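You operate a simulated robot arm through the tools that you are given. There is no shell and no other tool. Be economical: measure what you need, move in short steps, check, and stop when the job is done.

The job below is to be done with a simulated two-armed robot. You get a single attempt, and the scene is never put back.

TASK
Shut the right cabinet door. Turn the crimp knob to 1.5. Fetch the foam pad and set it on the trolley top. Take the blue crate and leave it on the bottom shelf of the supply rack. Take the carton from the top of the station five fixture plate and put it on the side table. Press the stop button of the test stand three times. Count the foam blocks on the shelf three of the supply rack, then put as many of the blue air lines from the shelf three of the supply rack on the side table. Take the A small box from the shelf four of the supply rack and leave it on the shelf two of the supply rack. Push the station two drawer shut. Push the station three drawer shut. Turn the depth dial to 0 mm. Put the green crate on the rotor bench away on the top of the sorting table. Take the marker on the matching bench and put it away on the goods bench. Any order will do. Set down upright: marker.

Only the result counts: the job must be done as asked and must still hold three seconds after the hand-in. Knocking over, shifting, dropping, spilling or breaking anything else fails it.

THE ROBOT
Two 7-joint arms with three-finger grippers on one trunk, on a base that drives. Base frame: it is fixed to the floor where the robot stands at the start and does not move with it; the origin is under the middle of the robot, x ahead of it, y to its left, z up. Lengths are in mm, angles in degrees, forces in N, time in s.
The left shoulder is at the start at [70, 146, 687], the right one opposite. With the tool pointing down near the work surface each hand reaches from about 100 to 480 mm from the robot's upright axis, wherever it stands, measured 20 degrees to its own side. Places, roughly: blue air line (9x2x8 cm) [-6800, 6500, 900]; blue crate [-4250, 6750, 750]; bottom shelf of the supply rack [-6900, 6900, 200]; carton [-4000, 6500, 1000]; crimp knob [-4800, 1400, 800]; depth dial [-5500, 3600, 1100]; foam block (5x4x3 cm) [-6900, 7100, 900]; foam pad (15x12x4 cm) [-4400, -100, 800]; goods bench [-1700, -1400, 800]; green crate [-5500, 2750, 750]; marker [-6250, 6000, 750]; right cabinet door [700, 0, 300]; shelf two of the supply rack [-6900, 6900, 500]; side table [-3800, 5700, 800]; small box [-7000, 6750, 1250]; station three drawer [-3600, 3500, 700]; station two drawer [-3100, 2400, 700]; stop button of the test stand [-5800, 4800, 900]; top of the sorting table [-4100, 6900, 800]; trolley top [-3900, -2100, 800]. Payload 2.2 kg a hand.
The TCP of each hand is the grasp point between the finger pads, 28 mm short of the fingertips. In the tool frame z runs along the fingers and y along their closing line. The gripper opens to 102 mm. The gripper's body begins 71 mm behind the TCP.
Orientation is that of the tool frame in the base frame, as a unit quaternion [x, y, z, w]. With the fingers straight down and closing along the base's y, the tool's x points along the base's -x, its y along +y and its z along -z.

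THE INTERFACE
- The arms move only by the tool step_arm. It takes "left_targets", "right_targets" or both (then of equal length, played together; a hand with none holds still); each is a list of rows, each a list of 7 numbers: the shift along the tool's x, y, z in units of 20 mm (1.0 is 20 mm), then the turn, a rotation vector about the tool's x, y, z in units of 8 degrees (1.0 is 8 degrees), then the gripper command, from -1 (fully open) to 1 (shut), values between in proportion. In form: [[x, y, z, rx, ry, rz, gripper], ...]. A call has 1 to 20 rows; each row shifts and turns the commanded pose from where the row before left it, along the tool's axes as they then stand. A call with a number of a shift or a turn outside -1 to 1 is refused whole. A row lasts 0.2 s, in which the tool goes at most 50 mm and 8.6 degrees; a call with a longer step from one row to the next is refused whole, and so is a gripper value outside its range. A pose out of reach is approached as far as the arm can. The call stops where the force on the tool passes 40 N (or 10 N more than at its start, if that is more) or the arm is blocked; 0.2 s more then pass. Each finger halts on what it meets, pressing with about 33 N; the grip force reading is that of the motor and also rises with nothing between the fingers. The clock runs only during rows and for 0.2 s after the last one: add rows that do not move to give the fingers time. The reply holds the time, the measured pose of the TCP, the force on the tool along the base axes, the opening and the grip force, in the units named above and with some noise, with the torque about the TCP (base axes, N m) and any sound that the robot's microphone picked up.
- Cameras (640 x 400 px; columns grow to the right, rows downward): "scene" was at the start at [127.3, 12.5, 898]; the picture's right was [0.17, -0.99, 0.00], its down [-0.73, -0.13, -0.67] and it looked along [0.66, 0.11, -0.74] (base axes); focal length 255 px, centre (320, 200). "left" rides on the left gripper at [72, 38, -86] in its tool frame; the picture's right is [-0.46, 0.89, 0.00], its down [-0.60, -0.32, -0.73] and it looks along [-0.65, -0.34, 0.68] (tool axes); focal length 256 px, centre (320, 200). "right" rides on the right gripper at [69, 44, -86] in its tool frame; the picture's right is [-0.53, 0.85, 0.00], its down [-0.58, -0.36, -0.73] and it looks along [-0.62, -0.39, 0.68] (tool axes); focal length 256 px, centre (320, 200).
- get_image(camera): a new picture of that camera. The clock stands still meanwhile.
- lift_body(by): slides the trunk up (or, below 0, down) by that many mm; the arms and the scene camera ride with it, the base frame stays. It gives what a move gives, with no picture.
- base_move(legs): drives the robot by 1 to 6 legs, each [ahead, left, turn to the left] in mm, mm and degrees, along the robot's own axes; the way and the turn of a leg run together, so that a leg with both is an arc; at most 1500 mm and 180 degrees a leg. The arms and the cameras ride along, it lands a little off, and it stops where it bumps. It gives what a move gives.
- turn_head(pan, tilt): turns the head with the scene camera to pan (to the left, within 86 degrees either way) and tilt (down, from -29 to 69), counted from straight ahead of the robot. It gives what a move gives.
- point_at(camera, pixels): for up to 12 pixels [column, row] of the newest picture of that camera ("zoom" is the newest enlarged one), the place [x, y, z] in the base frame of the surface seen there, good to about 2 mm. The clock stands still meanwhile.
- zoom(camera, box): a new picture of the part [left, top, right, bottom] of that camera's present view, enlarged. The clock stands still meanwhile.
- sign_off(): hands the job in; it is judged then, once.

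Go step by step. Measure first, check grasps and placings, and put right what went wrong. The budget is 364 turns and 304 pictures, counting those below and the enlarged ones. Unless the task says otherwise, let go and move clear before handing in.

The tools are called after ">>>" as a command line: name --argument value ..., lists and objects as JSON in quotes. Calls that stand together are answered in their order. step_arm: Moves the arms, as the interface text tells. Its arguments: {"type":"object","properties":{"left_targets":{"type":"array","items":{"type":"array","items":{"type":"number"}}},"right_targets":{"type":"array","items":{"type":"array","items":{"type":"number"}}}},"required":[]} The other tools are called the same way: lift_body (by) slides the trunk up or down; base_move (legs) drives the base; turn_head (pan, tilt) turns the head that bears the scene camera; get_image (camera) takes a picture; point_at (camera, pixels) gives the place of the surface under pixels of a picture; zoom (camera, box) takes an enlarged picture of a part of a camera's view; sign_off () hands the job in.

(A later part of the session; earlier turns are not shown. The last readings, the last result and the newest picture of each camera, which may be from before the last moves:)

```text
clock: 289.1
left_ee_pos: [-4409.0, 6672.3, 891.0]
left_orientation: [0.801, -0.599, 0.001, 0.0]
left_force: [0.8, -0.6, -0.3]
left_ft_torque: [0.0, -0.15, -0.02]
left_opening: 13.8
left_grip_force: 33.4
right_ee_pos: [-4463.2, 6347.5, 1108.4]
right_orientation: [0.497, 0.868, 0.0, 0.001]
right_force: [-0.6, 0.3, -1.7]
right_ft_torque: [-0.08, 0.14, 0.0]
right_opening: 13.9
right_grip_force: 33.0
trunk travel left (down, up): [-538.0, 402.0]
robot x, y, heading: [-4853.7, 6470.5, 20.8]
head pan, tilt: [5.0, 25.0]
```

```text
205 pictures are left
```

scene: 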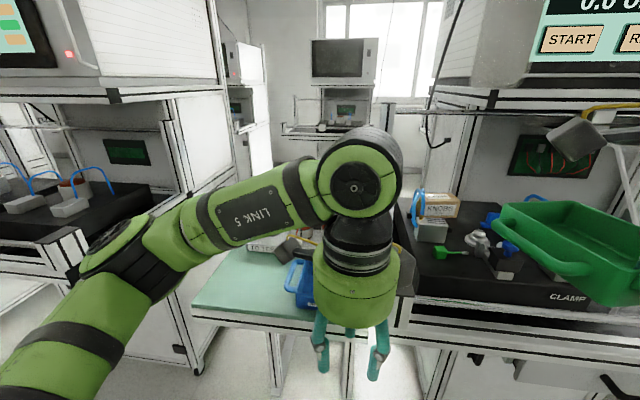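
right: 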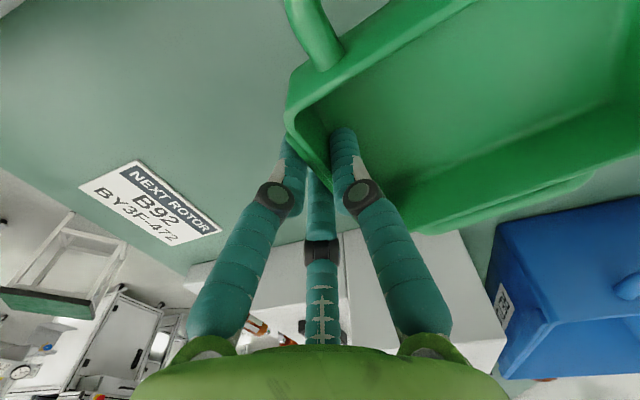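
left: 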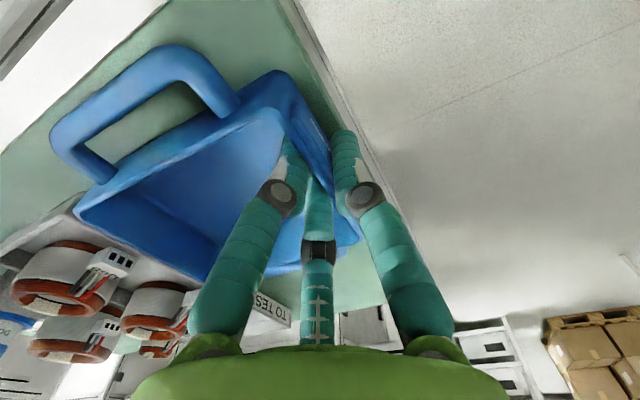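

>>> step_arm --left_targets '[[0, 0, -0.5, 0, 0, 0, 1], [0, 0, -0.5, 0, 0, 0, 1], [0, 0, -1, 0, 0, 0, 1], [0, 0, -1, 0, 0, 0, 1], [0, 0, -1, 0, 0, 0, 1], [0, 0, -1, 0, 0, 0, 1], [0, 0, -1, 0, 0, 0, 1], [0, 0, -1, 0, 0, 0, 1], [0, 0, -1, 0, 0, 0, 1], [-1, 1, 0, 0, 0, 0, 1], [-1, 1, 0, 0, 0, 0, 1], [-1, 1, 0, 0, 0, 0, 1], [-1, 1, 0, 0, 0, 0, 1], [-1, 1, 0, 0, 0, 0, 1], [-1, 1, 0, 0, 0, 0, 1], [-1, 1, 0, 0, 0, 0, 1], [-1, 0, 0, 0, 0, 0, 1], [-1, 0, 0, 0, 0, 0, 1]]'

>>> get_image --camera "scene"

```text
clock: 292.9
left_ee_pos: [-4598.5, 6809.1, 1051.3]
left_orientation: [0.802, -0.597, 0.002, 0.0]
left_force: [-0.2, -0.2, -2.4]
left_ft_torque: [-0.08, 0.07, 0.01]
left_opening: 13.9
left_grip_force: 33.3
right_ee_pos: [-4462.7, 6348.3, 1108.6]
right_orientation: [0.497, 0.868, -0.001, 0.002]
right_force: [-0.2, 0.3, -2.4]
right_ft_torque: [-0.06, 0.12, 0.0]
right_opening: 14.0
right_grip_force: 33.5
trunk travel left (down, up): [-538.0, 402.0]
robot x, y, heading: [-4852.6, 6473.0, 20.7]
head pan, tilt: [5.0, 25.0]
```

```text
204 pictures are left
```

scene: 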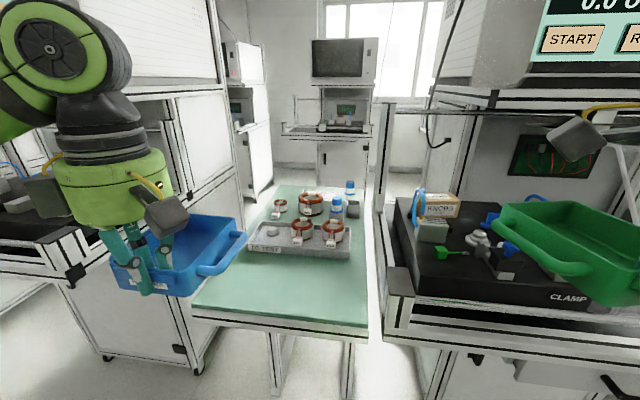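

>>> point_at --camera "scene" --pixels '[[380, 200], [381, 130], [400, 105], [385, 270], [365, 300], [440, 205], [420, 200], [545, 225], [640, 280], [245, 250], [215, 200]]'

```text
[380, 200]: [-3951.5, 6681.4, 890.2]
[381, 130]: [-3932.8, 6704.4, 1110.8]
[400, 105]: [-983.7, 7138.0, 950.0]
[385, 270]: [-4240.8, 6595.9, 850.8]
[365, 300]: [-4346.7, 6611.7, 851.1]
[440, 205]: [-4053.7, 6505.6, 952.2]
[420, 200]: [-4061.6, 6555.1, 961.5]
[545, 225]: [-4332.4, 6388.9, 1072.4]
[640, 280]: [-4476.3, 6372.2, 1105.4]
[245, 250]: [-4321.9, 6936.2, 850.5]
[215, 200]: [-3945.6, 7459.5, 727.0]
```

>>> step_arm --left_targets '[[-1, 1, 0, 0, 0, 0, 1], [-1, 1, 0, 0, 0, 0, 1], [0, 1, 0, 0, 0, 0, 1], [0, 1, 0, 0, 0, 0, 1], [0, 0, 0, 0, 0, 0, 1], [0, 0, 0, 0, 0, 0, 1], [0, 0, 0, 0, 0, 0, 1], [0, 0, 0, 0, 0, 0, 1], [0, 0, 0, 0, 0, 0, 1], [0, 0, 0, 0, 0, 0, 1], [0, 0, 0, 0, 0, 0, 1], [0, 0, 0, 0, 0, 0, 1], [0, 0, 0, 0, 0, 0, 1], [0, 0, 0, 0, 0, 0, 1], [0, 0, 0, 0, 0, 0, 1], [0, 0, 0, 0, 0, 0, 1]]' --right_targets '[[0.996, 0.818, 0, 0, 0, 0, 1], [0.996, 0.818, 0, 0, 0, 0, 1], [0.996, 0.818, 0, 0, 0, 0, 1], [0.996, 0.818, 0, 0, 0, 0, 1], [0.996, 0.818, 0, 0, 0, 0, 1], [0.996, 0.818, 0, 0, 0, 0, 1], [0.996, 0.818, 0, 0, 0, 0, 1], [0.996, 0.818, 0, 0, 0, 0, 1], [0.996, 0.818, 0, 0, 0, 0, 1], [0.996, 0.818, 0, 0, 0, 0, 1], [0.996, 0.818, 0, 0, 0, 0, 1], [0.996, 0.818, 0, 0, 0, 0, 1], [0.996, 0.818, 0, 0, 0, 0, 1], [0.996, 0.818, 0, 0, 0, 0, 1], [0, 0, 0, 0, 0, 0.75, 1], [0, 0, 0, 0, 0, 0.75, 1]]'

>>> get_image --camera "scene"

```text
clock: 296.5
left_ee_pos: [-4683.1, 6823.5, 1049.1]
left_orientation: [0.802, -0.597, 0.0, 0.001]
left_force: [-0.7, 0.2, -2.9]
left_ft_torque: [-0.05, 0.13, 0.01]
left_opening: 13.9
left_grip_force: 32.7
right_ee_pos: [-4405.9, 6676.8, 1114.2]
right_orientation: [0.602, 0.798, 0.014, -0.024]
right_force: [-0.4, 0.1, -1.7]
right_ft_torque: [-0.02, 0.13, 0.01]
right_opening: 13.6
right_grip_force: 33.3
right hand out of reach, approached as far as the arm can: row 13, 14
trunk travel left (down, up): [-538.0, 402.0]
robot x, y, heading: [-4851.1, 6471.9, 20.6]
head pan, tilt: [5.0, 25.0]
stopped in row 16 (right hand): the arm was blocked; the commanded pose is now the measured one
```

```text
203 pictures are left
```

scene: 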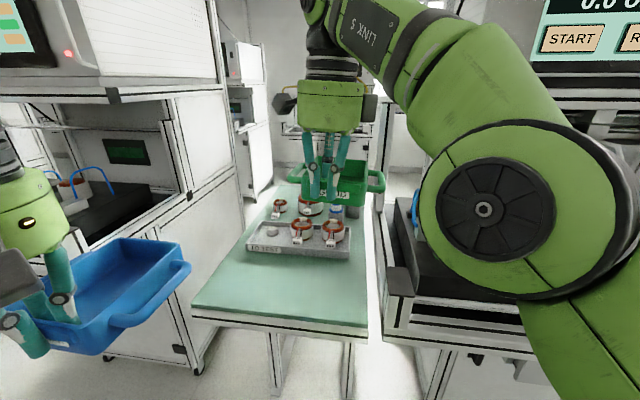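

>>> base_move --legs '[[0, 40, 0]]'

>>> step_arm --right_targets '[[0, 0, 1, -0.05, -0.39, 0, 1], [0, 0, 1, 0, 0, 0, 1], [0, 0, 1, 0, 0, 0, 1], [0, 0, 1, 0, 0, 0, 1], [0, 0, 1, 0, 0, 0, 1], [0, 0, 1, 0, 0, 0, 1], [0, 0, 1, 0, 0, 0, 1]]'

>>> get_image --camera "scene"

```text
clock: 297.4
left_ee_pos: [-4697.6, 6859.0, 1049.8]
left_orientation: [0.802, -0.598, 0.001, 0.0]
left_force: [0.4, 0.6, -1.1]
left_ft_torque: [-0.03, 0.11, 0.01]
left_opening: 13.8
left_grip_force: 32.3
right_ee_pos: [-4418.9, 6711.9, 1115.7]
right_orientation: [0.603, 0.798, 0.014, -0.024]
right_force: [-0.1, 0.2, -1.0]
right_ft_torque: [-0.01, 0.14, 0.02]
right_opening: 13.9
right_grip_force: 33.3
trunk travel left (down, up): [-538.0, 402.0]
robot x, y, heading: [-4870.6, 6506.3, 20.8]
head pan, tilt: [5.0, 25.0]
```

```text
clock: 299.0
left_ee_pos: [-4697.6, 6860.6, 1051.0]
left_orientation: [0.802, -0.598, 0.001, 0.0]
left_force: [0.1, 0.3, -1.0]
left_ft_torque: [-0.05, 0.06, -0.01]
left_opening: 13.6
left_grip_force: 32.8
right_ee_pos: [-4418.4, 6712.7, 973.8]
right_orientation: [0.603, 0.798, 0.0, 0.002]
right_force: [0.3, -0.3, -2.1]
right_ft_torque: [0.02, 0.14, 0.01]
right_opening: 13.9
right_grip_force: 32.7
trunk travel left (down, up): [-538.0, 402.0]
robot x, y, heading: [-4868.3, 6509.0, 20.5]
head pan, tilt: [5.0, 25.0]
```

```text
202 pictures are left
```

scene: 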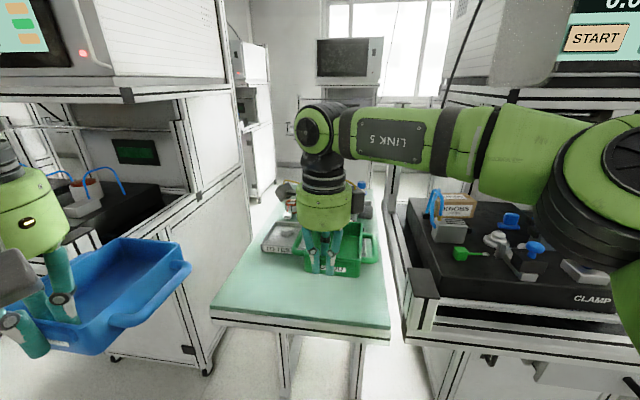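

>>> step_arm --right_targets '[[0, 0, 1, 0, 0, 0, 1], [0, 0, 1, 0, 0, 0, 1], [0, 0, 1, 0, 0, 0, 1], [0, 0, 0.7, 0, 0, 0, 1], [0, 0, 0.15, 0, 0, 0, 1], [0, 0, 0.15, 0, 0, 0, 1], [0, 0, 0.15, 0, 0, 0, 1]]'

>>> zoom --camera "scene" --box '[200, 180, 420, 340]'

>>> get_image --camera "right"

```text
clock: 300.6
left_ee_pos: [-4698.7, 6861.4, 1050.6]
left_orientation: [0.802, -0.597, 0.001, 0.0]
left_force: [0.4, 0.7, -2.5]
left_ft_torque: [-0.06, 0.11, -0.01]
left_opening: 13.7
left_grip_force: 32.7
right_ee_pos: [-4419.2, 6713.7, 893.3]
right_orientation: [0.603, 0.798, 0.0, 0.001]
right_force: [-0.6, -0.1, 0.1]
right_ft_torque: [-0.04, -0.19, 0.03]
right_opening: 13.6
right_grip_force: 33.1
trunk travel left (down, up): [-538.0, 402.0]
robot x, y, heading: [-4869.1, 6508.9, 20.9]
head pan, tilt: [5.0, 25.0]
```

```text
2.50 times, centred on (310, 260) of scene
```

zoom: 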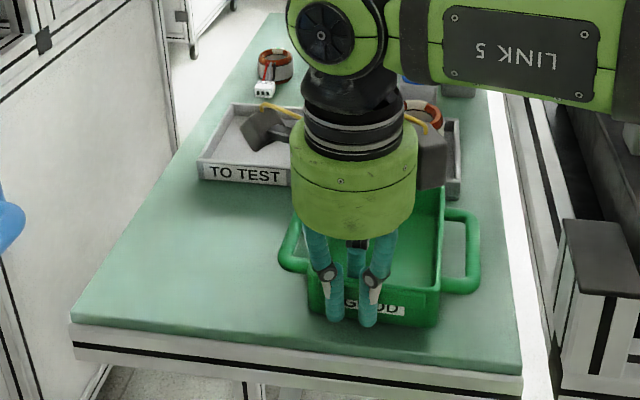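

```text
200 pictures are left
```

right: 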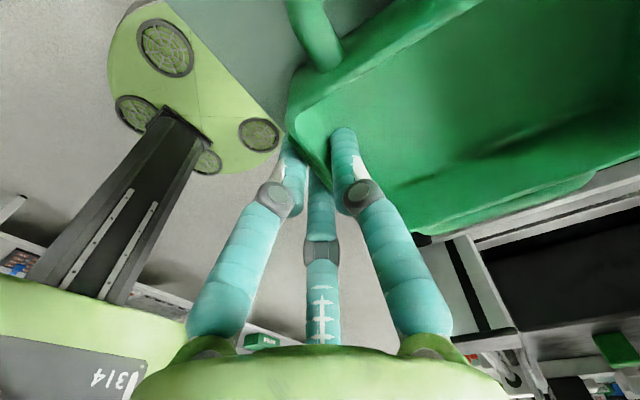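

>>> step_arm --right_targets '[[0, 0, 0.1, 0, 0, 0, 1], [0, 0, 0.08, 0, 0, 0, 1], [0, 0, 0, 0, 0, 0, 0.6], [0, 0, 0, 0, 0, 0, 0], [0, 0, 0, 0, 0, 0, 0]]'

>>> get_image --camera "right"

```text
clock: 301.8
left_ee_pos: [-4697.1, 6860.7, 1049.4]
left_orientation: [0.802, -0.598, 0.002, 0.0]
left_force: [0.4, 0.2, -2.6]
left_ft_torque: [-0.05, 0.11, -0.01]
left_opening: 13.8
left_grip_force: 33.0
right_ee_pos: [-4418.9, 6713.6, 889.4]
right_orientation: [0.602, 0.799, 0.001, 0.001]
right_force: [0.1, -0.3, 1.0]
right_ft_torque: [0.02, 0.0, 0.01]
right_opening: 51.2
right_grip_force: 0.1
trunk travel left (down, up): [-538.0, 402.0]
robot x, y, heading: [-4864.6, 6507.4, 20.9]
head pan, tilt: [5.0, 25.0]
```

```text
199 pictures are left
```

right: 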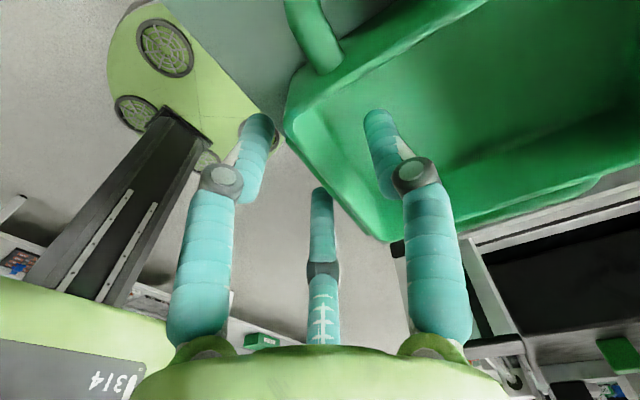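

>>> step_arm --right_targets '[[0, 0, -1, 0, 0, 0, 0], [0, 0, -1, 0, 0, 0, 0], [0, 0, -1, 0, 0, 0, 0], [0, 0, -1, 0, 0, 0, 0], [0, 0, -1, 0, 0, 0, 0], [0, 0, -1, 0, 0, 0, 0], [0, 0, -1, 0, 0, 0, 0], [0, 0, -1, 0, 0, 0, 0], [0, -1, 0, 0, 0, 0, 0], [-1, -1, 0, 0, 0, 0, 0], [-1, -1, 0, 0, 0, -1, 0], [-1, -1, 0, 0, 0, -1, 0], [-1, -1, 0, 0, 0, -1, 0], [-1, -1, 0, 0, 0, -1, 0], [0, 0, 0, 0, 0, -1, 0], [0, 0, 0, 0, 0, -1, 0], [0, 0, 0, 0, 0, -1, 0], [0, 0, 0, 0, 0, -1, 0], [0, 0, 0, 0, 0, -1, 0], [0, 0, 0, 0, 0, -1, 0]]'

>>> turn_head --pan -15 --tilt 25

>>> get_image --camera "scene"

```text
clock: 306.0
left_ee_pos: [-4699.6, 6861.9, 1051.8]
left_orientation: [0.802, -0.598, 0.002, 0.0]
left_force: [-0.4, -0.6, -1.3]
left_ft_torque: [-0.07, 0.1, -0.01]
left_opening: 13.8
left_grip_force: 33.2
right_ee_pos: [-4486.1, 6578.0, 1049.1]
right_orientation: [-0.052, 0.999, -0.001, 0.002]
right_force: [-0.4, 0.3, -0.1]
right_ft_torque: [-0.01, -0.01, -0.02]
right_opening: 51.0
right_grip_force: 0.0
trunk travel left (down, up): [-538.0, 402.0]
robot x, y, heading: [-4866.4, 6508.5, 20.7]
head pan, tilt: [5.0, 25.0]
```

```text
clock: 306.8
left_ee_pos: [-4698.6, 6861.4, 1050.3]
left_orientation: [0.802, -0.598, 0.002, -0.001]
left_force: [-0.3, 0.2, -1.5]
left_ft_torque: [-0.04, 0.12, 0.0]
left_opening: 13.8
left_grip_force: 32.8
right_ee_pos: [-4485.3, 6578.2, 1049.7]
right_orientation: [-0.051, 0.999, -0.001, 0.001]
right_force: [-0.2, 1.3, 0.2]
right_ft_torque: [0.0, -0.04, -0.02]
right_opening: 50.9
right_grip_force: 0.1
trunk travel left (down, up): [-538.0, 402.0]
robot x, y, heading: [-4866.7, 6510.5, 20.8]
head pan, tilt: [-15.0, 25.0]
```

```text
198 pictures are left
```

scene: 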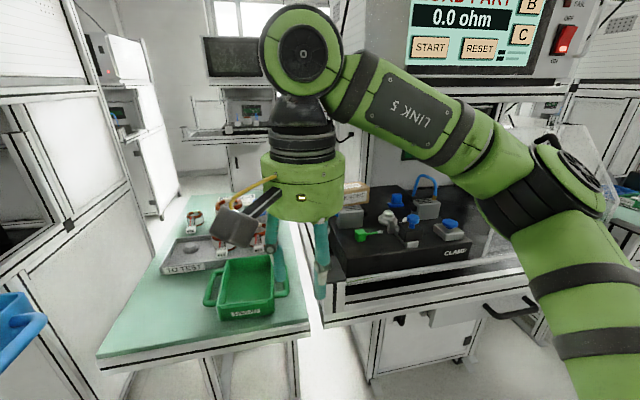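

>>> base_move --legs '[[-150, 0, 0], [0, -170, 0]]'

>>> step_arm --right_targets '[[0, -1, 0, 0, 0, 0, 0], [0, -1, 0, 0, 0, 0, 0], [0, -1, 0, 0, 0, 0, 0], [0, -1, 0, 0, 0, 0, 0], [0, -1, 0, 0, 0, 0, 0], [0, -1, 0, 0, 0, 0, 0], [0, -1, 0, 0, 0, 0, 0], [0, -1, 0, 0, 0, 0, 0]]'

>>> get_image --camera "scene"

```text
clock: 309.3
left_ee_pos: [-4778.5, 6644.1, 1051.4]
left_orientation: [0.8, -0.6, 0.002, -0.001]
left_force: [0.2, -0.1, -2.0]
left_ft_torque: [-0.07, 0.13, -0.02]
left_opening: 13.7
left_grip_force: 33.0
right_ee_pos: [-4567.9, 6360.8, 1049.8]
right_orientation: [-0.05, 0.999, -0.001, 0.002]
right_force: [-0.1, 0.3, 0.2]
right_ft_torque: [-0.03, 0.0, 0.02]
right_opening: 51.0
right_grip_force: 0.0
trunk travel left (down, up): [-538.0, 402.0]
robot x, y, heading: [-4949.9, 6294.0, 20.5]
head pan, tilt: [-15.0, 25.0]
```

```text
clock: 311.1
left_ee_pos: [-4777.8, 6644.4, 1051.0]
left_orientation: [0.801, -0.599, 0.001, 0.0]
left_force: [-0.2, -1.2, -2.4]
left_ft_torque: [-0.07, 0.11, -0.02]
left_opening: 13.7
left_grip_force: 32.9
right_ee_pos: [-4552.0, 6201.3, 1049.4]
right_orientation: [-0.051, 0.999, 0.0, 0.002]
right_force: [0.2, 0.9, 0.0]
right_ft_torque: [0.01, 0.04, -0.01]
right_opening: 51.0
right_grip_force: 0.1
trunk travel left (down, up): [-538.0, 402.0]
robot x, y, heading: [-4945.6, 6296.5, 20.3]
head pan, tilt: [-15.0, 25.0]
```

```text
197 pictures are left
```

scene: 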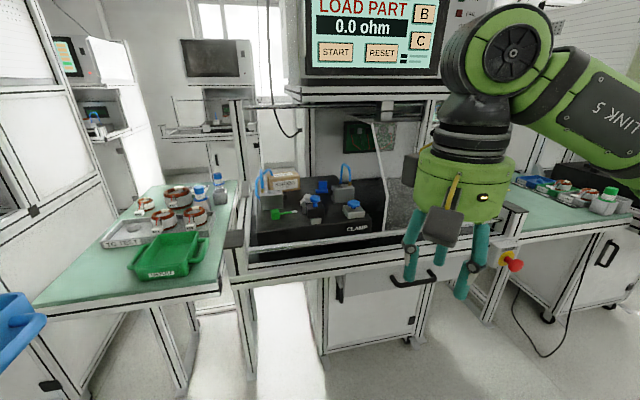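

>>> zoom --camera "scene" --box '[230, 130, 400, 270]'

>>> point_at --camera "zoom" --pixels '[[148, 140], [225, 140], [240, 175], [180, 175], [180, 155], [235, 165], [120, 190], [205, 150], [140, 210], [100, 300], [270, 90], [100, 40]]'

```text
2.86 times, centred on (315, 200) of scene
```

zoom: 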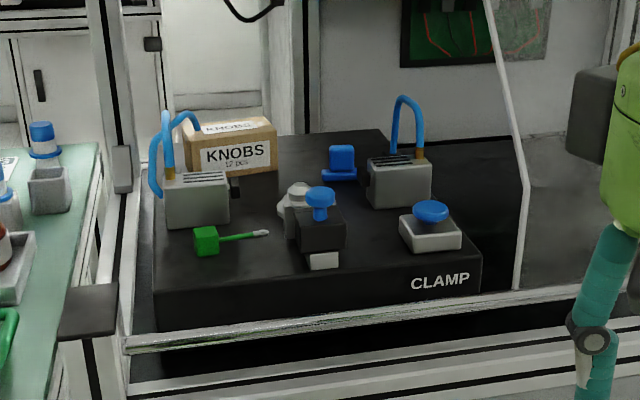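

```text
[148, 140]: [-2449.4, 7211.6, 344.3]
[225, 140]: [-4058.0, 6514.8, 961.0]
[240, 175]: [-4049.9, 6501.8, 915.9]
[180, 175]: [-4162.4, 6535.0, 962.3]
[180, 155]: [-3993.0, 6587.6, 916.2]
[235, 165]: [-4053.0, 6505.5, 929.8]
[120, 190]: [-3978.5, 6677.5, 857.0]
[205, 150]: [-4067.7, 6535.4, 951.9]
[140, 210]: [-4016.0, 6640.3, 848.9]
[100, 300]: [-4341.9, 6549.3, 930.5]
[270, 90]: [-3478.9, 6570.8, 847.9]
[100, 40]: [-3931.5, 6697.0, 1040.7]
```

>>> point_at --camera "zoom" --pixels '[[190, 124], [262, 121], [272, 130], [200, 140], [272, 165], [250, 145], [230, 128], [192, 165], [195, 118], [180, 112], [163, 130], [230, 185]]'

>>> zoom --camera "scene" --box '[245, 150, 315, 215]'

```text
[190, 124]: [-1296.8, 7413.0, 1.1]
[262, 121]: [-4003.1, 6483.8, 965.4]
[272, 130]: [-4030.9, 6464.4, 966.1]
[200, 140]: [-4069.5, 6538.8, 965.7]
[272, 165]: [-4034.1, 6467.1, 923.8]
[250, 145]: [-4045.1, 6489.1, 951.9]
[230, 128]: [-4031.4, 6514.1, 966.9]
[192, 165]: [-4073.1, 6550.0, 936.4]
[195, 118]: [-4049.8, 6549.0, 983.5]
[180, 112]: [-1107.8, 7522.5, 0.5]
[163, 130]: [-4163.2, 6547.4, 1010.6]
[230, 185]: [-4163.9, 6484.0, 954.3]
```

```text
6.15 times, centred on (280, 182) of scene
```

zoom: 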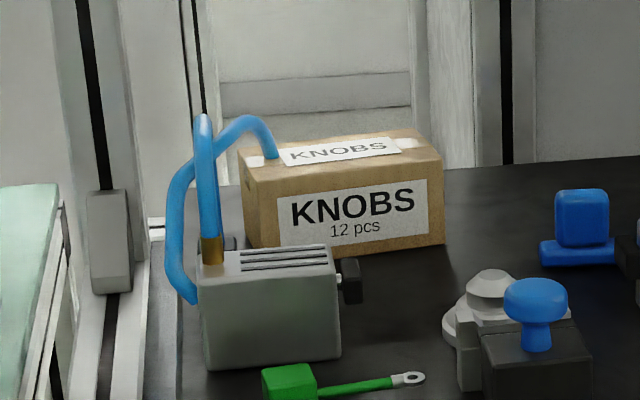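

>>> point_at --camera "scene" --pixels '[[300, 100], [260, 107], [420, 100], [370, 70], [290, 85], [237, 150], [270, 262], [246, 240], [350, 270], [380, 120], [335, 130], [355, 215]]'

```text
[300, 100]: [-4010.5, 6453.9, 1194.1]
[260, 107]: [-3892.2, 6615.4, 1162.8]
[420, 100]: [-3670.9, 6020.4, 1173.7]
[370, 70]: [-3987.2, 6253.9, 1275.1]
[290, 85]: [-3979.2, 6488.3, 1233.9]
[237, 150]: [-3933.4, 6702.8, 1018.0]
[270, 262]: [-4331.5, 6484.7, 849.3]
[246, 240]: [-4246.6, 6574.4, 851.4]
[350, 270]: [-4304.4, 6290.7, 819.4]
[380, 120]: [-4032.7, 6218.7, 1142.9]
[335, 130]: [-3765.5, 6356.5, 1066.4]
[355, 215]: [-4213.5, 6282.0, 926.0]
```

>>> point_at --camera "scene" --pixels '[[508, 50], [508, 12], [460, 45], [545, 50], [470, 110], [470, 165], [425, 185], [500, 185], [440, 240], [410, 170]]'

>>> get_image --camera "right"

```text
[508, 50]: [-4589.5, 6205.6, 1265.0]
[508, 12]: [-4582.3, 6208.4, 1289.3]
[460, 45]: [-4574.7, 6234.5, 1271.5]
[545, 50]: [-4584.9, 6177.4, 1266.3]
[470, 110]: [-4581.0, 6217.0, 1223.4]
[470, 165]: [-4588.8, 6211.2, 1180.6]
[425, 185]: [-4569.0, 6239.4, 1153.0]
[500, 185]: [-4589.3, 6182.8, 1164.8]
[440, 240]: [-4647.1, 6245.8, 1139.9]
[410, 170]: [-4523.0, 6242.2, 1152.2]
```

```text
194 pictures are left
```

right: 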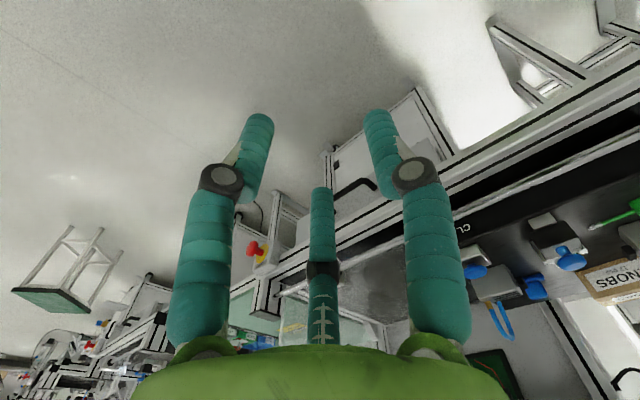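

>>> zoom --camera "scene" --box '[245, 150, 315, 215]'

>>> point_at --camera "zoom" --pixels '[[300, 247], [332, 248], [345, 268], [240, 252], [290, 238], [355, 300], [425, 235], [440, 150], [405, 128], [420, 240], [215, 112], [430, 140]]'

```text
6.15 times, centred on (280, 182) of scene
```

zoom: 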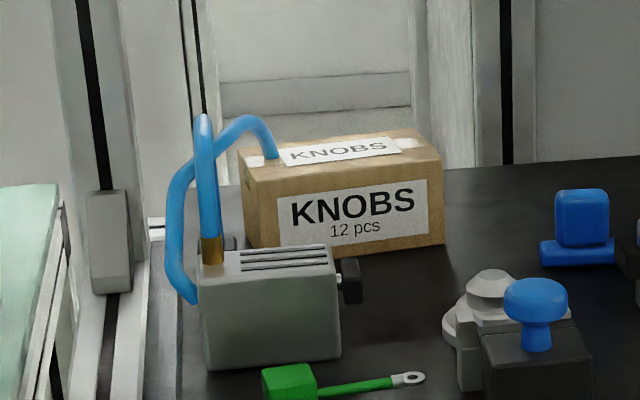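

```text
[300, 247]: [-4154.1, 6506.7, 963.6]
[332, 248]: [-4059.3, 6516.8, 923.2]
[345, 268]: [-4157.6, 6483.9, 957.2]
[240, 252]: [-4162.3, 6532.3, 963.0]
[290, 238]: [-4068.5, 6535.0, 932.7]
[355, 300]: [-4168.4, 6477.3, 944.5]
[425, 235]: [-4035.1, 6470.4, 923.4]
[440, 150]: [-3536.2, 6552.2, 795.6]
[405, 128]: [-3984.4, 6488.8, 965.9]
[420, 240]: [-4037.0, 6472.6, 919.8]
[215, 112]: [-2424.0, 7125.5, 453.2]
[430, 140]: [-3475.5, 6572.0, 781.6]
```

>>> point_at --camera "zoom" --pixels '[[225, 132], [245, 124], [263, 135], [271, 152], [180, 200], [203, 125], [180, 270], [212, 200], [275, 158], [190, 160]]'

```text
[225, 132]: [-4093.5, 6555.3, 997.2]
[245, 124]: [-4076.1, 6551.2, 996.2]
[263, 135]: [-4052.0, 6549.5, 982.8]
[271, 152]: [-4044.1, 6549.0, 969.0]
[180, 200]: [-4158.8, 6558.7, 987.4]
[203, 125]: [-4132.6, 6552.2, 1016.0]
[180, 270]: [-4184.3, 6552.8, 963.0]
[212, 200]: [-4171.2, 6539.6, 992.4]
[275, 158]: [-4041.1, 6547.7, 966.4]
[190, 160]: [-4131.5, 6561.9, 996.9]
```

The carton sits under a shelf edge with a hose over its left end; the left hand can grip it better, so I'll first deliver the blue crate (in the left hand) to the supply rack.

>>> base_move --legs '[[-250, 0, 0], [0, 0, 170]]'

>>> turn_head --pan -20 --tilt 20

>>> get_image --camera "scene"

```text
clock: 319.9
left_ee_pos: [-5402.6, 5881.7, 1051.5]
left_orientation: [0.655, 0.756, 0.0, -0.002]
left_force: [-0.6, -0.7, -2.2]
left_ft_torque: [0.02, -0.13, -0.01]
left_opening: 13.7
left_grip_force: 32.4
right_ee_pos: [-5562.9, 6351.3, 1049.2]
right_orientation: [1.0, -0.023, -0.002, 0.0]
right_force: [-0.3, -0.6, -0.3]
right_ft_torque: [0.01, -0.01, 0.01]
right_opening: 51.0
right_grip_force: 0.0
trunk travel left (down, up): [-538.0, 402.0]
robot x, y, heading: [-5181.2, 6201.3, -167.7]
head pan, tilt: [-15.0, 25.0]
```

```text
clock: 320.6
left_ee_pos: [-5403.9, 5882.1, 1051.4]
left_orientation: [0.656, 0.755, 0.0, 0.0]
left_force: [-1.0, 0.1, -2.3]
left_ft_torque: [0.03, -0.09, 0.02]
left_opening: 13.7
left_grip_force: 33.3
right_ee_pos: [-5562.9, 6351.0, 1049.8]
right_orientation: [1.0, -0.023, -0.002, -0.001]
right_force: [-0.1, 0.3, 0.2]
right_ft_torque: [0.04, 0.03, 0.03]
right_opening: 51.2
right_grip_force: 0.0
trunk travel left (down, up): [-538.0, 402.0]
robot x, y, heading: [-5183.1, 6204.5, -167.6]
head pan, tilt: [-20.0, 20.0]
```

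```text
192 pictures are left
```

scene: 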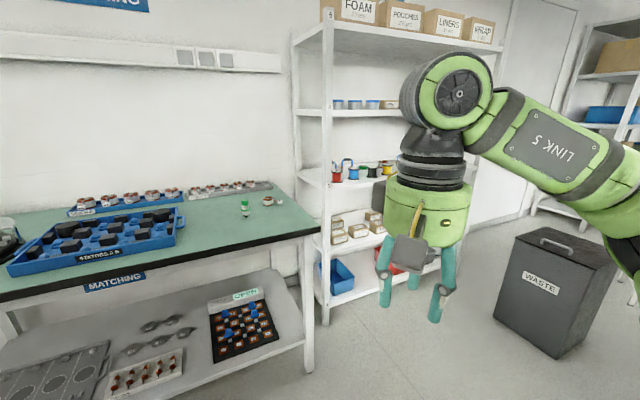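

>>> point_at --camera "scene" --pixels '[[325, 320], [325, 180], [325, 110], [330, 245], [490, 45], [245, 205], [560, 352], [500, 310], [315, 230], [345, 295], [310, 370], [440, 170]]'

>>> zoom --camera "scene" --box '[220, 90, 460, 320]'

```text
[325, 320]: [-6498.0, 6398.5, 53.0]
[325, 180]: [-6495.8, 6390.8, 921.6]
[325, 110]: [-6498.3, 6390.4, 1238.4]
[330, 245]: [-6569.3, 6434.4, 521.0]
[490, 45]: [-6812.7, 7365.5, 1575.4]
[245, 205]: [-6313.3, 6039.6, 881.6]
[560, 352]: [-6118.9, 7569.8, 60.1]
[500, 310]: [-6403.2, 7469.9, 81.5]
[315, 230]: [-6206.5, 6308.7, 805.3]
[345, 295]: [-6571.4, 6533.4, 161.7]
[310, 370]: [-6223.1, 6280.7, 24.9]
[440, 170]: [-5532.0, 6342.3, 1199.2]
```

```text
1.74 times, centred on (340, 205) of scene
```

zoom: 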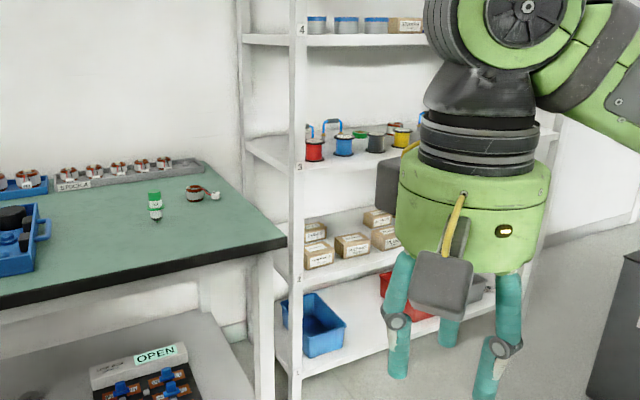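

>>> base_move --legs '[[0, 0, 5.6], [250, -850, 0]]'

>>> turn_head --pan 0 --tilt 25

>>> get_image --camera "scene"

```text
clock: 325.8
left_ee_pos: [-5867.8, 6597.4, 1050.8]
left_orientation: [0.613, 0.79, -0.001, -0.001]
left_force: [0.5, -0.4, -1.9]
left_ft_torque: [0.07, -0.1, 0.0]
left_opening: 13.9
left_grip_force: 32.5
right_ee_pos: [-6078.6, 7045.6, 1048.6]
right_orientation: [1.0, 0.031, -0.002, -0.001]
right_force: [0.0, 0.5, -0.3]
right_ft_torque: [-0.02, 0.02, -0.02]
right_opening: 51.1
right_grip_force: 0.1
trunk travel left (down, up): [-538.0, 402.0]
robot x, y, heading: [-5686.4, 6941.2, -161.4]
head pan, tilt: [-20.0, 20.0]
```

```text
clock: 326.7
left_ee_pos: [-5868.7, 6595.4, 1051.1]
left_orientation: [0.614, 0.79, 0.0, 0.0]
left_force: [-0.1, -0.3, -2.4]
left_ft_torque: [0.06, -0.12, 0.01]
left_opening: 13.4
left_grip_force: 32.9
right_ee_pos: [-6079.7, 7045.5, 1048.4]
right_orientation: [1.0, 0.032, -0.001, -0.001]
right_force: [0.8, 0.6, 0.0]
right_ft_torque: [0.03, 0.03, 0.01]
right_opening: 51.0
right_grip_force: 0.0
trunk travel left (down, up): [-538.0, 402.0]
robot x, y, heading: [-5685.0, 6939.2, -161.5]
head pan, tilt: [0.0, 25.0]
```

```text
190 pictures are left
```

scene: 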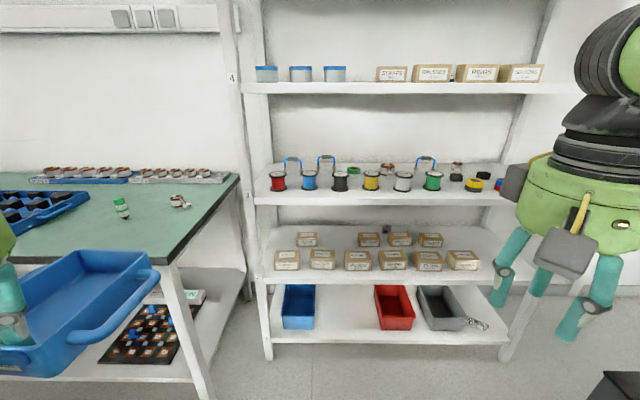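

>>> zoom --camera "scene" --box '[245, 140, 380, 210]'

>>> zoom --camera "scene" --box '[370, 140, 520, 210]'

>>> zoom --camera "scene" --box '[240, 45, 560, 210]'

>>> zoom --camera "scene" --box '[250, 220, 500, 340]'

```text
4.74 times, centred on (312, 175) of scene
```

zoom: 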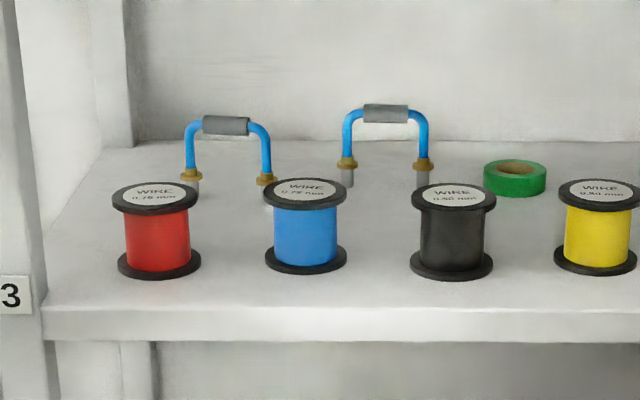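

```text
4.27 times, centred on (445, 175) of scene
```

zoom: 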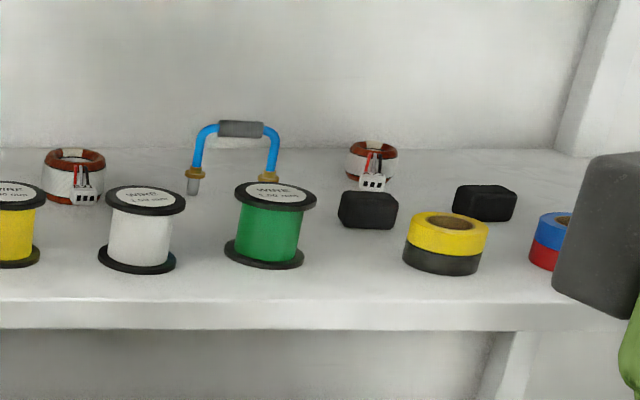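

```text
2.00 times, centred on (400, 128) of scene
```

zoom: 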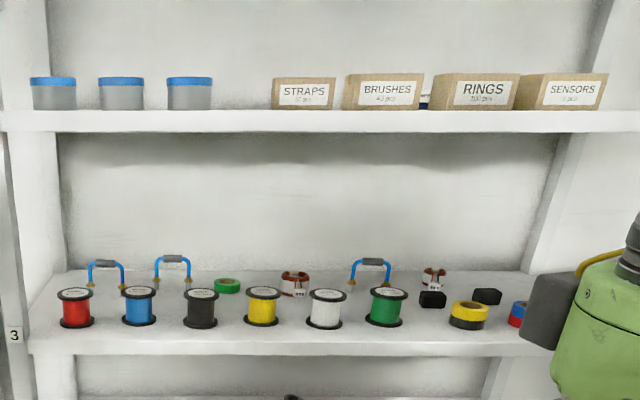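

```text
2.56 times, centred on (375, 280) of scene
```

zoom: 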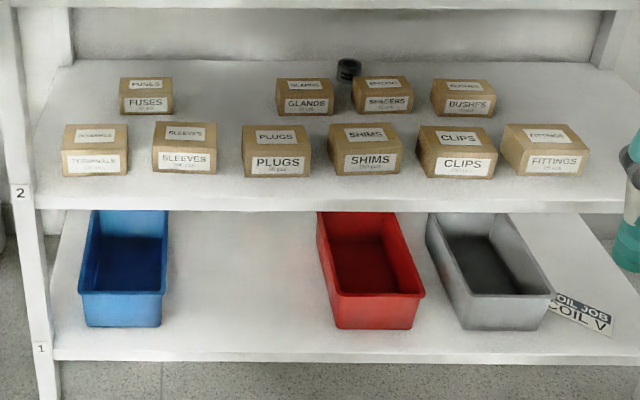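

>>> point_at --camera "zoom" --pixels '[[165, 325], [335, 325], [240, 355], [240, 250], [60, 355], [240, 205], [240, 190], [165, 220], [318, 225], [560, 360], [250, 300], [380, 355]]'

```text
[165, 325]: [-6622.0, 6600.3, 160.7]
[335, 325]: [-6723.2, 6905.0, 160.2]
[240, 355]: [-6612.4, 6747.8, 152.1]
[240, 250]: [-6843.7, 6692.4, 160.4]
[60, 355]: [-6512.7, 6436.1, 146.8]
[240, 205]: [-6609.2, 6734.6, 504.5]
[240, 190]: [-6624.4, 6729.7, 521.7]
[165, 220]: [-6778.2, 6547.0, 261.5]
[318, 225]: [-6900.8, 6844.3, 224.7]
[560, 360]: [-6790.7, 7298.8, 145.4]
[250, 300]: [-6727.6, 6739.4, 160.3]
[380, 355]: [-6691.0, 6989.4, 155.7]
```

Shelf three shows 2 black foam blocks so far and 3 blue air lines; the bottom shelf has a free gap around (-6630,6740), z 160. I'll position, lower the trunk and bring the crate in low.

>>> base_move --legs '[[200, -262, 0]]'

>>> lift_body --by -530

>>> step_arm --left_targets '[[0.5, -1, 0, 0, 0, 0, 1], [0.5, -1, 0, 0, 0, 0, 1], [0.5, -1, 0, 0, 0, 0, 1], [0.5, -1, 0, 0, 0, 0, 1], [0.5, -1, 0, 0, 0, 0, 1], [0.5, -1, 0, 0, 0, 0, 1], [0.5, -1, 0, 0, 0, 0, 1], [0.5, -1, 0, 0, 0, 0, 1], [0.5, -1, 0, 0, 0, 0, 1], [0.5, -1, 0, 0, 0, 0, 1]]'

>>> get_image --camera "scene"

```text
clock: 328.8
left_ee_pos: [-6141.2, 6777.5, 1051.2]
left_orientation: [0.612, 0.791, 0.001, -0.001]
left_force: [-0.1, -0.6, -1.4]
left_ft_torque: [0.03, -0.11, 0.02]
left_opening: 14.1
left_grip_force: 33.5
right_ee_pos: [-6351.5, 7227.0, 1050.4]
right_orientation: [0.999, 0.033, -0.002, 0.001]
right_force: [-0.3, -0.1, -0.5]
right_ft_torque: [-0.03, 0.0, -0.02]
right_opening: 50.9
right_grip_force: 0.0
trunk travel left (down, up): [-538.0, 402.0]
robot x, y, heading: [-5961.1, 7121.0, -161.2]
head pan, tilt: [0.0, 25.0]
```

```text
refused: -530 is not a number from -400 to 400
```

```text
clock: 331.0
left_ee_pos: [-6360.6, 6826.0, 1050.3]
left_orientation: [0.612, 0.791, 0.001, 0.0]
left_force: [-0.3, 0.3, -2.5]
left_ft_torque: [0.03, -0.15, 0.0]
left_opening: 13.7
left_grip_force: 33.0
right_ee_pos: [-6353.2, 7227.9, 1048.1]
right_orientation: [0.999, 0.033, -0.001, 0.0]
right_force: [-1.5, -0.7, -0.6]
right_ft_torque: [-0.02, -0.04, -0.02]
right_opening: 51.0
right_grip_force: 0.0
trunk travel left (down, up): [-538.0, 402.0]
robot x, y, heading: [-5954.8, 7122.1, -161.3]
head pan, tilt: [0.0, 25.0]
```

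```text
185 pictures are left
```

scene: 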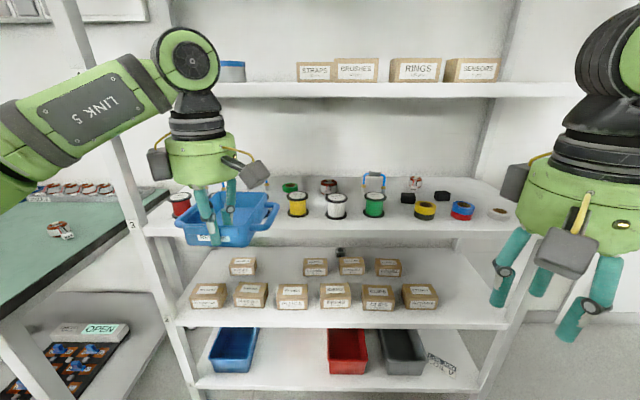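

>>> lift_body --by -400

>>> lift_body --by -130

>>> step_arm --left_targets '[[0, 0, 1, 0, 0, 0, 1], [0, 0, 1, 0, 0, 0, 1], [0, 0, 1, 0, 0, 0, 1], [0, 0, 1, 0, 0, 0, 1], [0, 0, 1, 0, 0, 0, 1], [0, 0, 1, 0, 0, 0, 1], [0, 0, 1, 0, 0, 0, 1], [0, 0, 1, 0, 0, 0, 1], [0, 0, 1, 0, 0, 0, 1], [0, 0, 1, 0, 0, 0, 1], [0, 0, 1, 0, 0, 0, 1], [0, 0, 1, 0, 0, 0, 1], [0, 0, 1, 0, 0, 0, 1], [0, 0, 1, 0, 0, 0, 1], [0, 0, 0.8, 0, 0, 0, 1]]'

>>> get_image --camera "scene"

```text
clock: 334.9
left_ee_pos: [-6358.8, 6824.7, 650.4]
left_orientation: [0.612, 0.791, 0.001, -0.001]
left_force: [-0.6, 0.7, -1.8]
left_ft_torque: [0.03, -0.14, -0.03]
left_opening: 13.8
left_grip_force: 33.2
right_ee_pos: [-6352.3, 7227.9, 649.7]
right_orientation: [0.999, 0.034, -0.002, -0.001]
right_force: [-0.4, -0.2, 0.4]
right_ft_torque: [0.0, -0.04, -0.01]
right_opening: 51.0
right_grip_force: 0.0
trunk travel left (down, up): [-138.0, 802.0]
robot x, y, heading: [-5955.5, 7122.5, -161.5]
head pan, tilt: [0.0, 25.0]
```

```text
clock: 336.4
left_ee_pos: [-6358.1, 6825.2, 520.2]
left_orientation: [0.612, 0.791, 0.001, -0.002]
left_force: [0.1, 1.1, -1.2]
left_ft_torque: [0.03, -0.12, 0.01]
left_opening: 13.8
left_grip_force: 33.0
right_ee_pos: [-6351.4, 7226.7, 520.6]
right_orientation: [0.999, 0.034, -0.001, -0.002]
right_force: [-0.9, 0.9, -0.3]
right_ft_torque: [-0.02, -0.03, 0.01]
right_opening: 50.9
right_grip_force: 0.0
trunk travel left (down, up): [-8.0, 932.0]
robot x, y, heading: [-5957.6, 7124.8, -161.4]
head pan, tilt: [0.0, 25.0]
```

```text
clock: 339.6
left_ee_pos: [-6359.6, 6825.8, 223.6]
left_orientation: [0.612, 0.791, 0.0, -0.002]
left_force: [0.1, -0.6, -2.2]
left_ft_torque: [0.04, -0.11, 0.01]
left_opening: 13.8
left_grip_force: 33.1
right_ee_pos: [-6352.0, 7226.3, 519.6]
right_orientation: [0.999, 0.033, -0.002, -0.002]
right_force: [0.1, -0.4, -0.5]
right_ft_torque: [0.0, 0.03, -0.03]
right_opening: 50.8
right_grip_force: 0.1
trunk travel left (down, up): [-8.0, 932.0]
robot x, y, heading: [-5962.3, 7125.8, -161.1]
head pan, tilt: [0.0, 25.0]
```

```text
184 pictures are left
```

scene: 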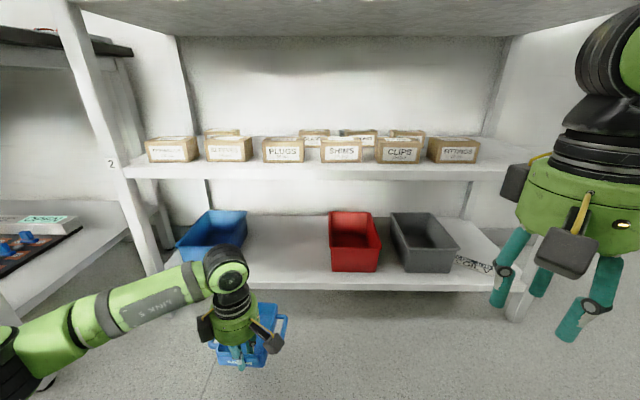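

>>> base_move --legs '[[200, 0, 0]]'

>>> step_arm --left_targets '[[0, -0.9, 0, 0, 0, 0, 1], [0, -0.9, 0, 0, 0, 0, 1], [0, -0.9, 0, 0, 0, 0, 1], [0, -0.9, 0, 0, 0, 0, 1], [0, -0.3, 0, 0, 0, 0, 1]]'

>>> get_image --camera "scene"

>>> get_image --camera "left"

```text
clock: 341.2
left_ee_pos: [-6545.7, 6762.2, 224.0]
left_orientation: [0.611, 0.791, -0.001, -0.001]
left_force: [-0.7, 0.1, -2.4]
left_ft_torque: [0.04, -0.08, 0.0]
left_opening: 13.8
left_grip_force: 33.2
right_ee_pos: [-6539.0, 7163.0, 519.7]
right_orientation: [0.999, 0.034, -0.001, -0.001]
right_force: [0.3, -1.2, -0.1]
right_ft_torque: [0.02, -0.01, 0.03]
right_opening: 51.1
right_grip_force: 0.2
trunk travel left (down, up): [-8.0, 932.0]
robot x, y, heading: [-6147.8, 7059.9, -161.4]
head pan, tilt: [0.0, 25.0]
```

```text
clock: 342.4
left_ee_pos: [-6621.9, 6741.9, 224.6]
left_orientation: [0.611, 0.792, 0.0, -0.001]
left_force: [0.3, 0.2, -2.8]
left_ft_torque: [0.05, -0.08, -0.02]
left_opening: 13.9
left_grip_force: 32.8
right_ee_pos: [-6538.8, 7163.5, 519.7]
right_orientation: [0.999, 0.034, -0.001, 0.0]
right_force: [-0.2, -0.4, 0.1]
right_ft_torque: [0.02, -0.04, 0.02]
right_opening: 51.0
right_grip_force: 0.0
trunk travel left (down, up): [-8.0, 932.0]
robot x, y, heading: [-6143.7, 7059.9, -161.1]
head pan, tilt: [0.0, 25.0]
```

```text
183 pictures are left
```

scene: 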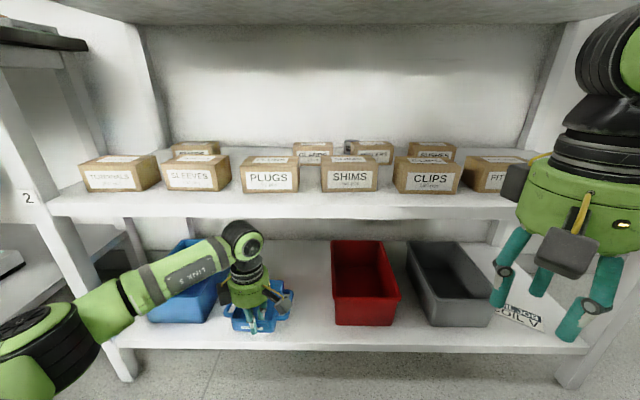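

```text
182 pictures are left
```

left: 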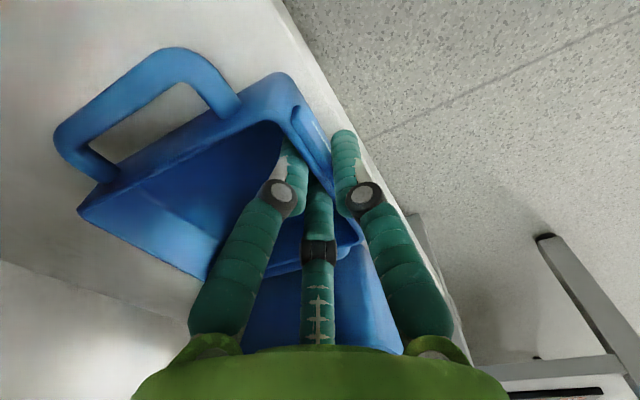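

>>> step_arm --left_targets '[[0.3, -0.7, 0, 0, 0, 0, 1], [0.3, -0.6, 0, 0, 0, 0, 1], [0, 0, 0.4, 0, 0, 0, 1], [0, 0, 0.4, 0, 0, 0, 1], [0, 0, 0.15, 0, 0, 0, 1], [0, 0, 0.15, 0, 0, 0, 1]]'

>>> get_image --camera "left"

```text
clock: 343.8
left_ee_pos: [-6648.3, 6747.9, 201.6]
left_orientation: [0.611, 0.791, 0.0, -0.001]
left_force: [1.1, 0.3, 0.5]
left_ft_torque: [-0.1, 0.1, 0.05]
left_opening: 13.4
left_grip_force: 33.2
right_ee_pos: [-6538.1, 7163.1, 520.6]
right_orientation: [0.999, 0.034, -0.001, 0.0]
right_force: [-0.2, -0.4, 1.6]
right_ft_torque: [0.01, -0.04, -0.07]
right_opening: 51.2
right_grip_force: 0.0
trunk travel left (down, up): [-8.0, 932.0]
robot x, y, heading: [-6149.7, 7061.6, -161.2]
head pan, tilt: [0.0, 25.0]
```

```text
181 pictures are left
```

left: 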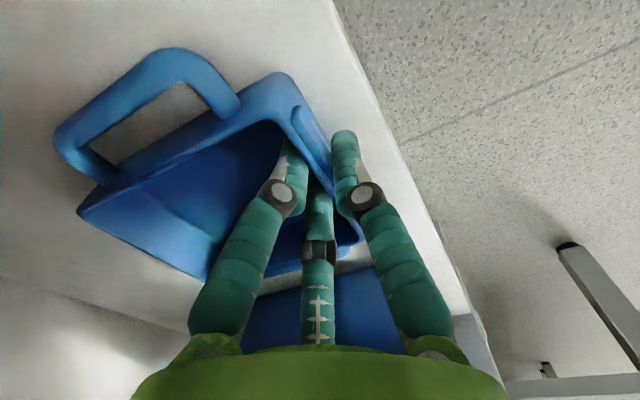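

>>> step_arm --left_targets '[[0, 0, 0, 0, 0, 0, 0.5], [0, 0, 0, 0, 0, 0, 0], [0, 0, 0, 0, 0, 0, 0], [0, 0, -0.5, 0, 0, 0, 0], [0, 0, -0.5, 0, 0, 0, 0], [0, 0, -0.45, 0, 0, 0, 0], [0, 0, 0, 0, 0, 0, 0]]'

>>> get_image --camera "left"

```text
clock: 345.4
left_ee_pos: [-6649.6, 6748.2, 231.2]
left_orientation: [0.612, 0.791, 0.0, -0.001]
left_force: [-0.7, 0.5, 0.3]
left_ft_torque: [-0.01, 0.0, 0.02]
left_opening: 50.7
left_grip_force: 0.0
right_ee_pos: [-6537.7, 7163.9, 518.5]
right_orientation: [0.999, 0.034, -0.003, -0.001]
right_force: [-1.0, 0.0, 0.6]
right_ft_torque: [-0.01, 0.01, 0.03]
right_opening: 51.2
right_grip_force: 0.1
trunk travel left (down, up): [-8.0, 932.0]
robot x, y, heading: [-6145.6, 7055.5, -161.4]
head pan, tilt: [0.0, 25.0]
```

```text
180 pictures are left
```

left: 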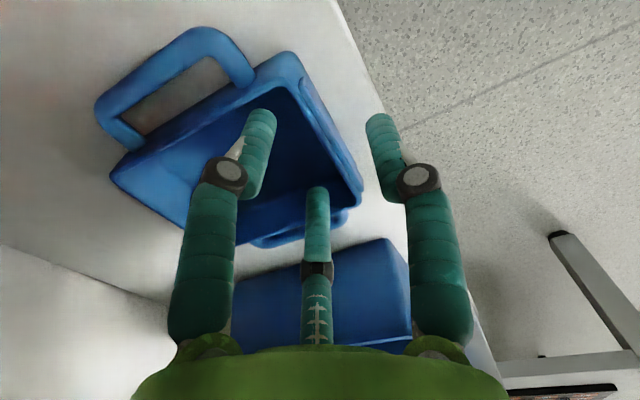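

>>> step_arm --left_targets '[[0, 0, -0.25, 0, 0, 0, 0], [0, 0, 0, 0, 0, 0, 0]]'

>>> zoom --camera "scene" --box '[140, 210, 330, 350]'

```text
clock: 346.0
left_ee_pos: [-6648.9, 6749.1, 235.6]
left_orientation: [0.612, 0.791, 0.0, -0.001]
left_force: [0.3, 0.8, 0.5]
left_ft_torque: [-0.02, -0.02, 0.02]
left_opening: 50.6
left_grip_force: 0.0
right_ee_pos: [-6538.0, 7163.7, 518.8]
right_orientation: [0.999, 0.035, -0.001, -0.001]
right_force: [1.2, 0.6, 0.3]
right_ft_torque: [-0.02, 0.02, -0.03]
right_opening: 51.1
right_grip_force: 0.0
trunk travel left (down, up): [-8.0, 932.0]
robot x, y, heading: [-6150.0, 7064.0, -161.3]
head pan, tilt: [0.0, 25.0]
```

```text
2.86 times, centred on (235, 280) of scene
```

zoom: 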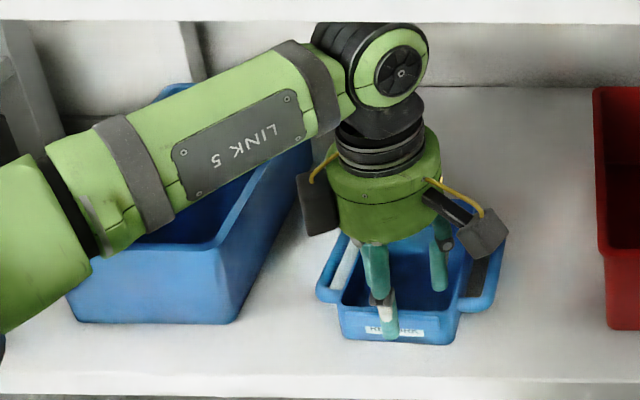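

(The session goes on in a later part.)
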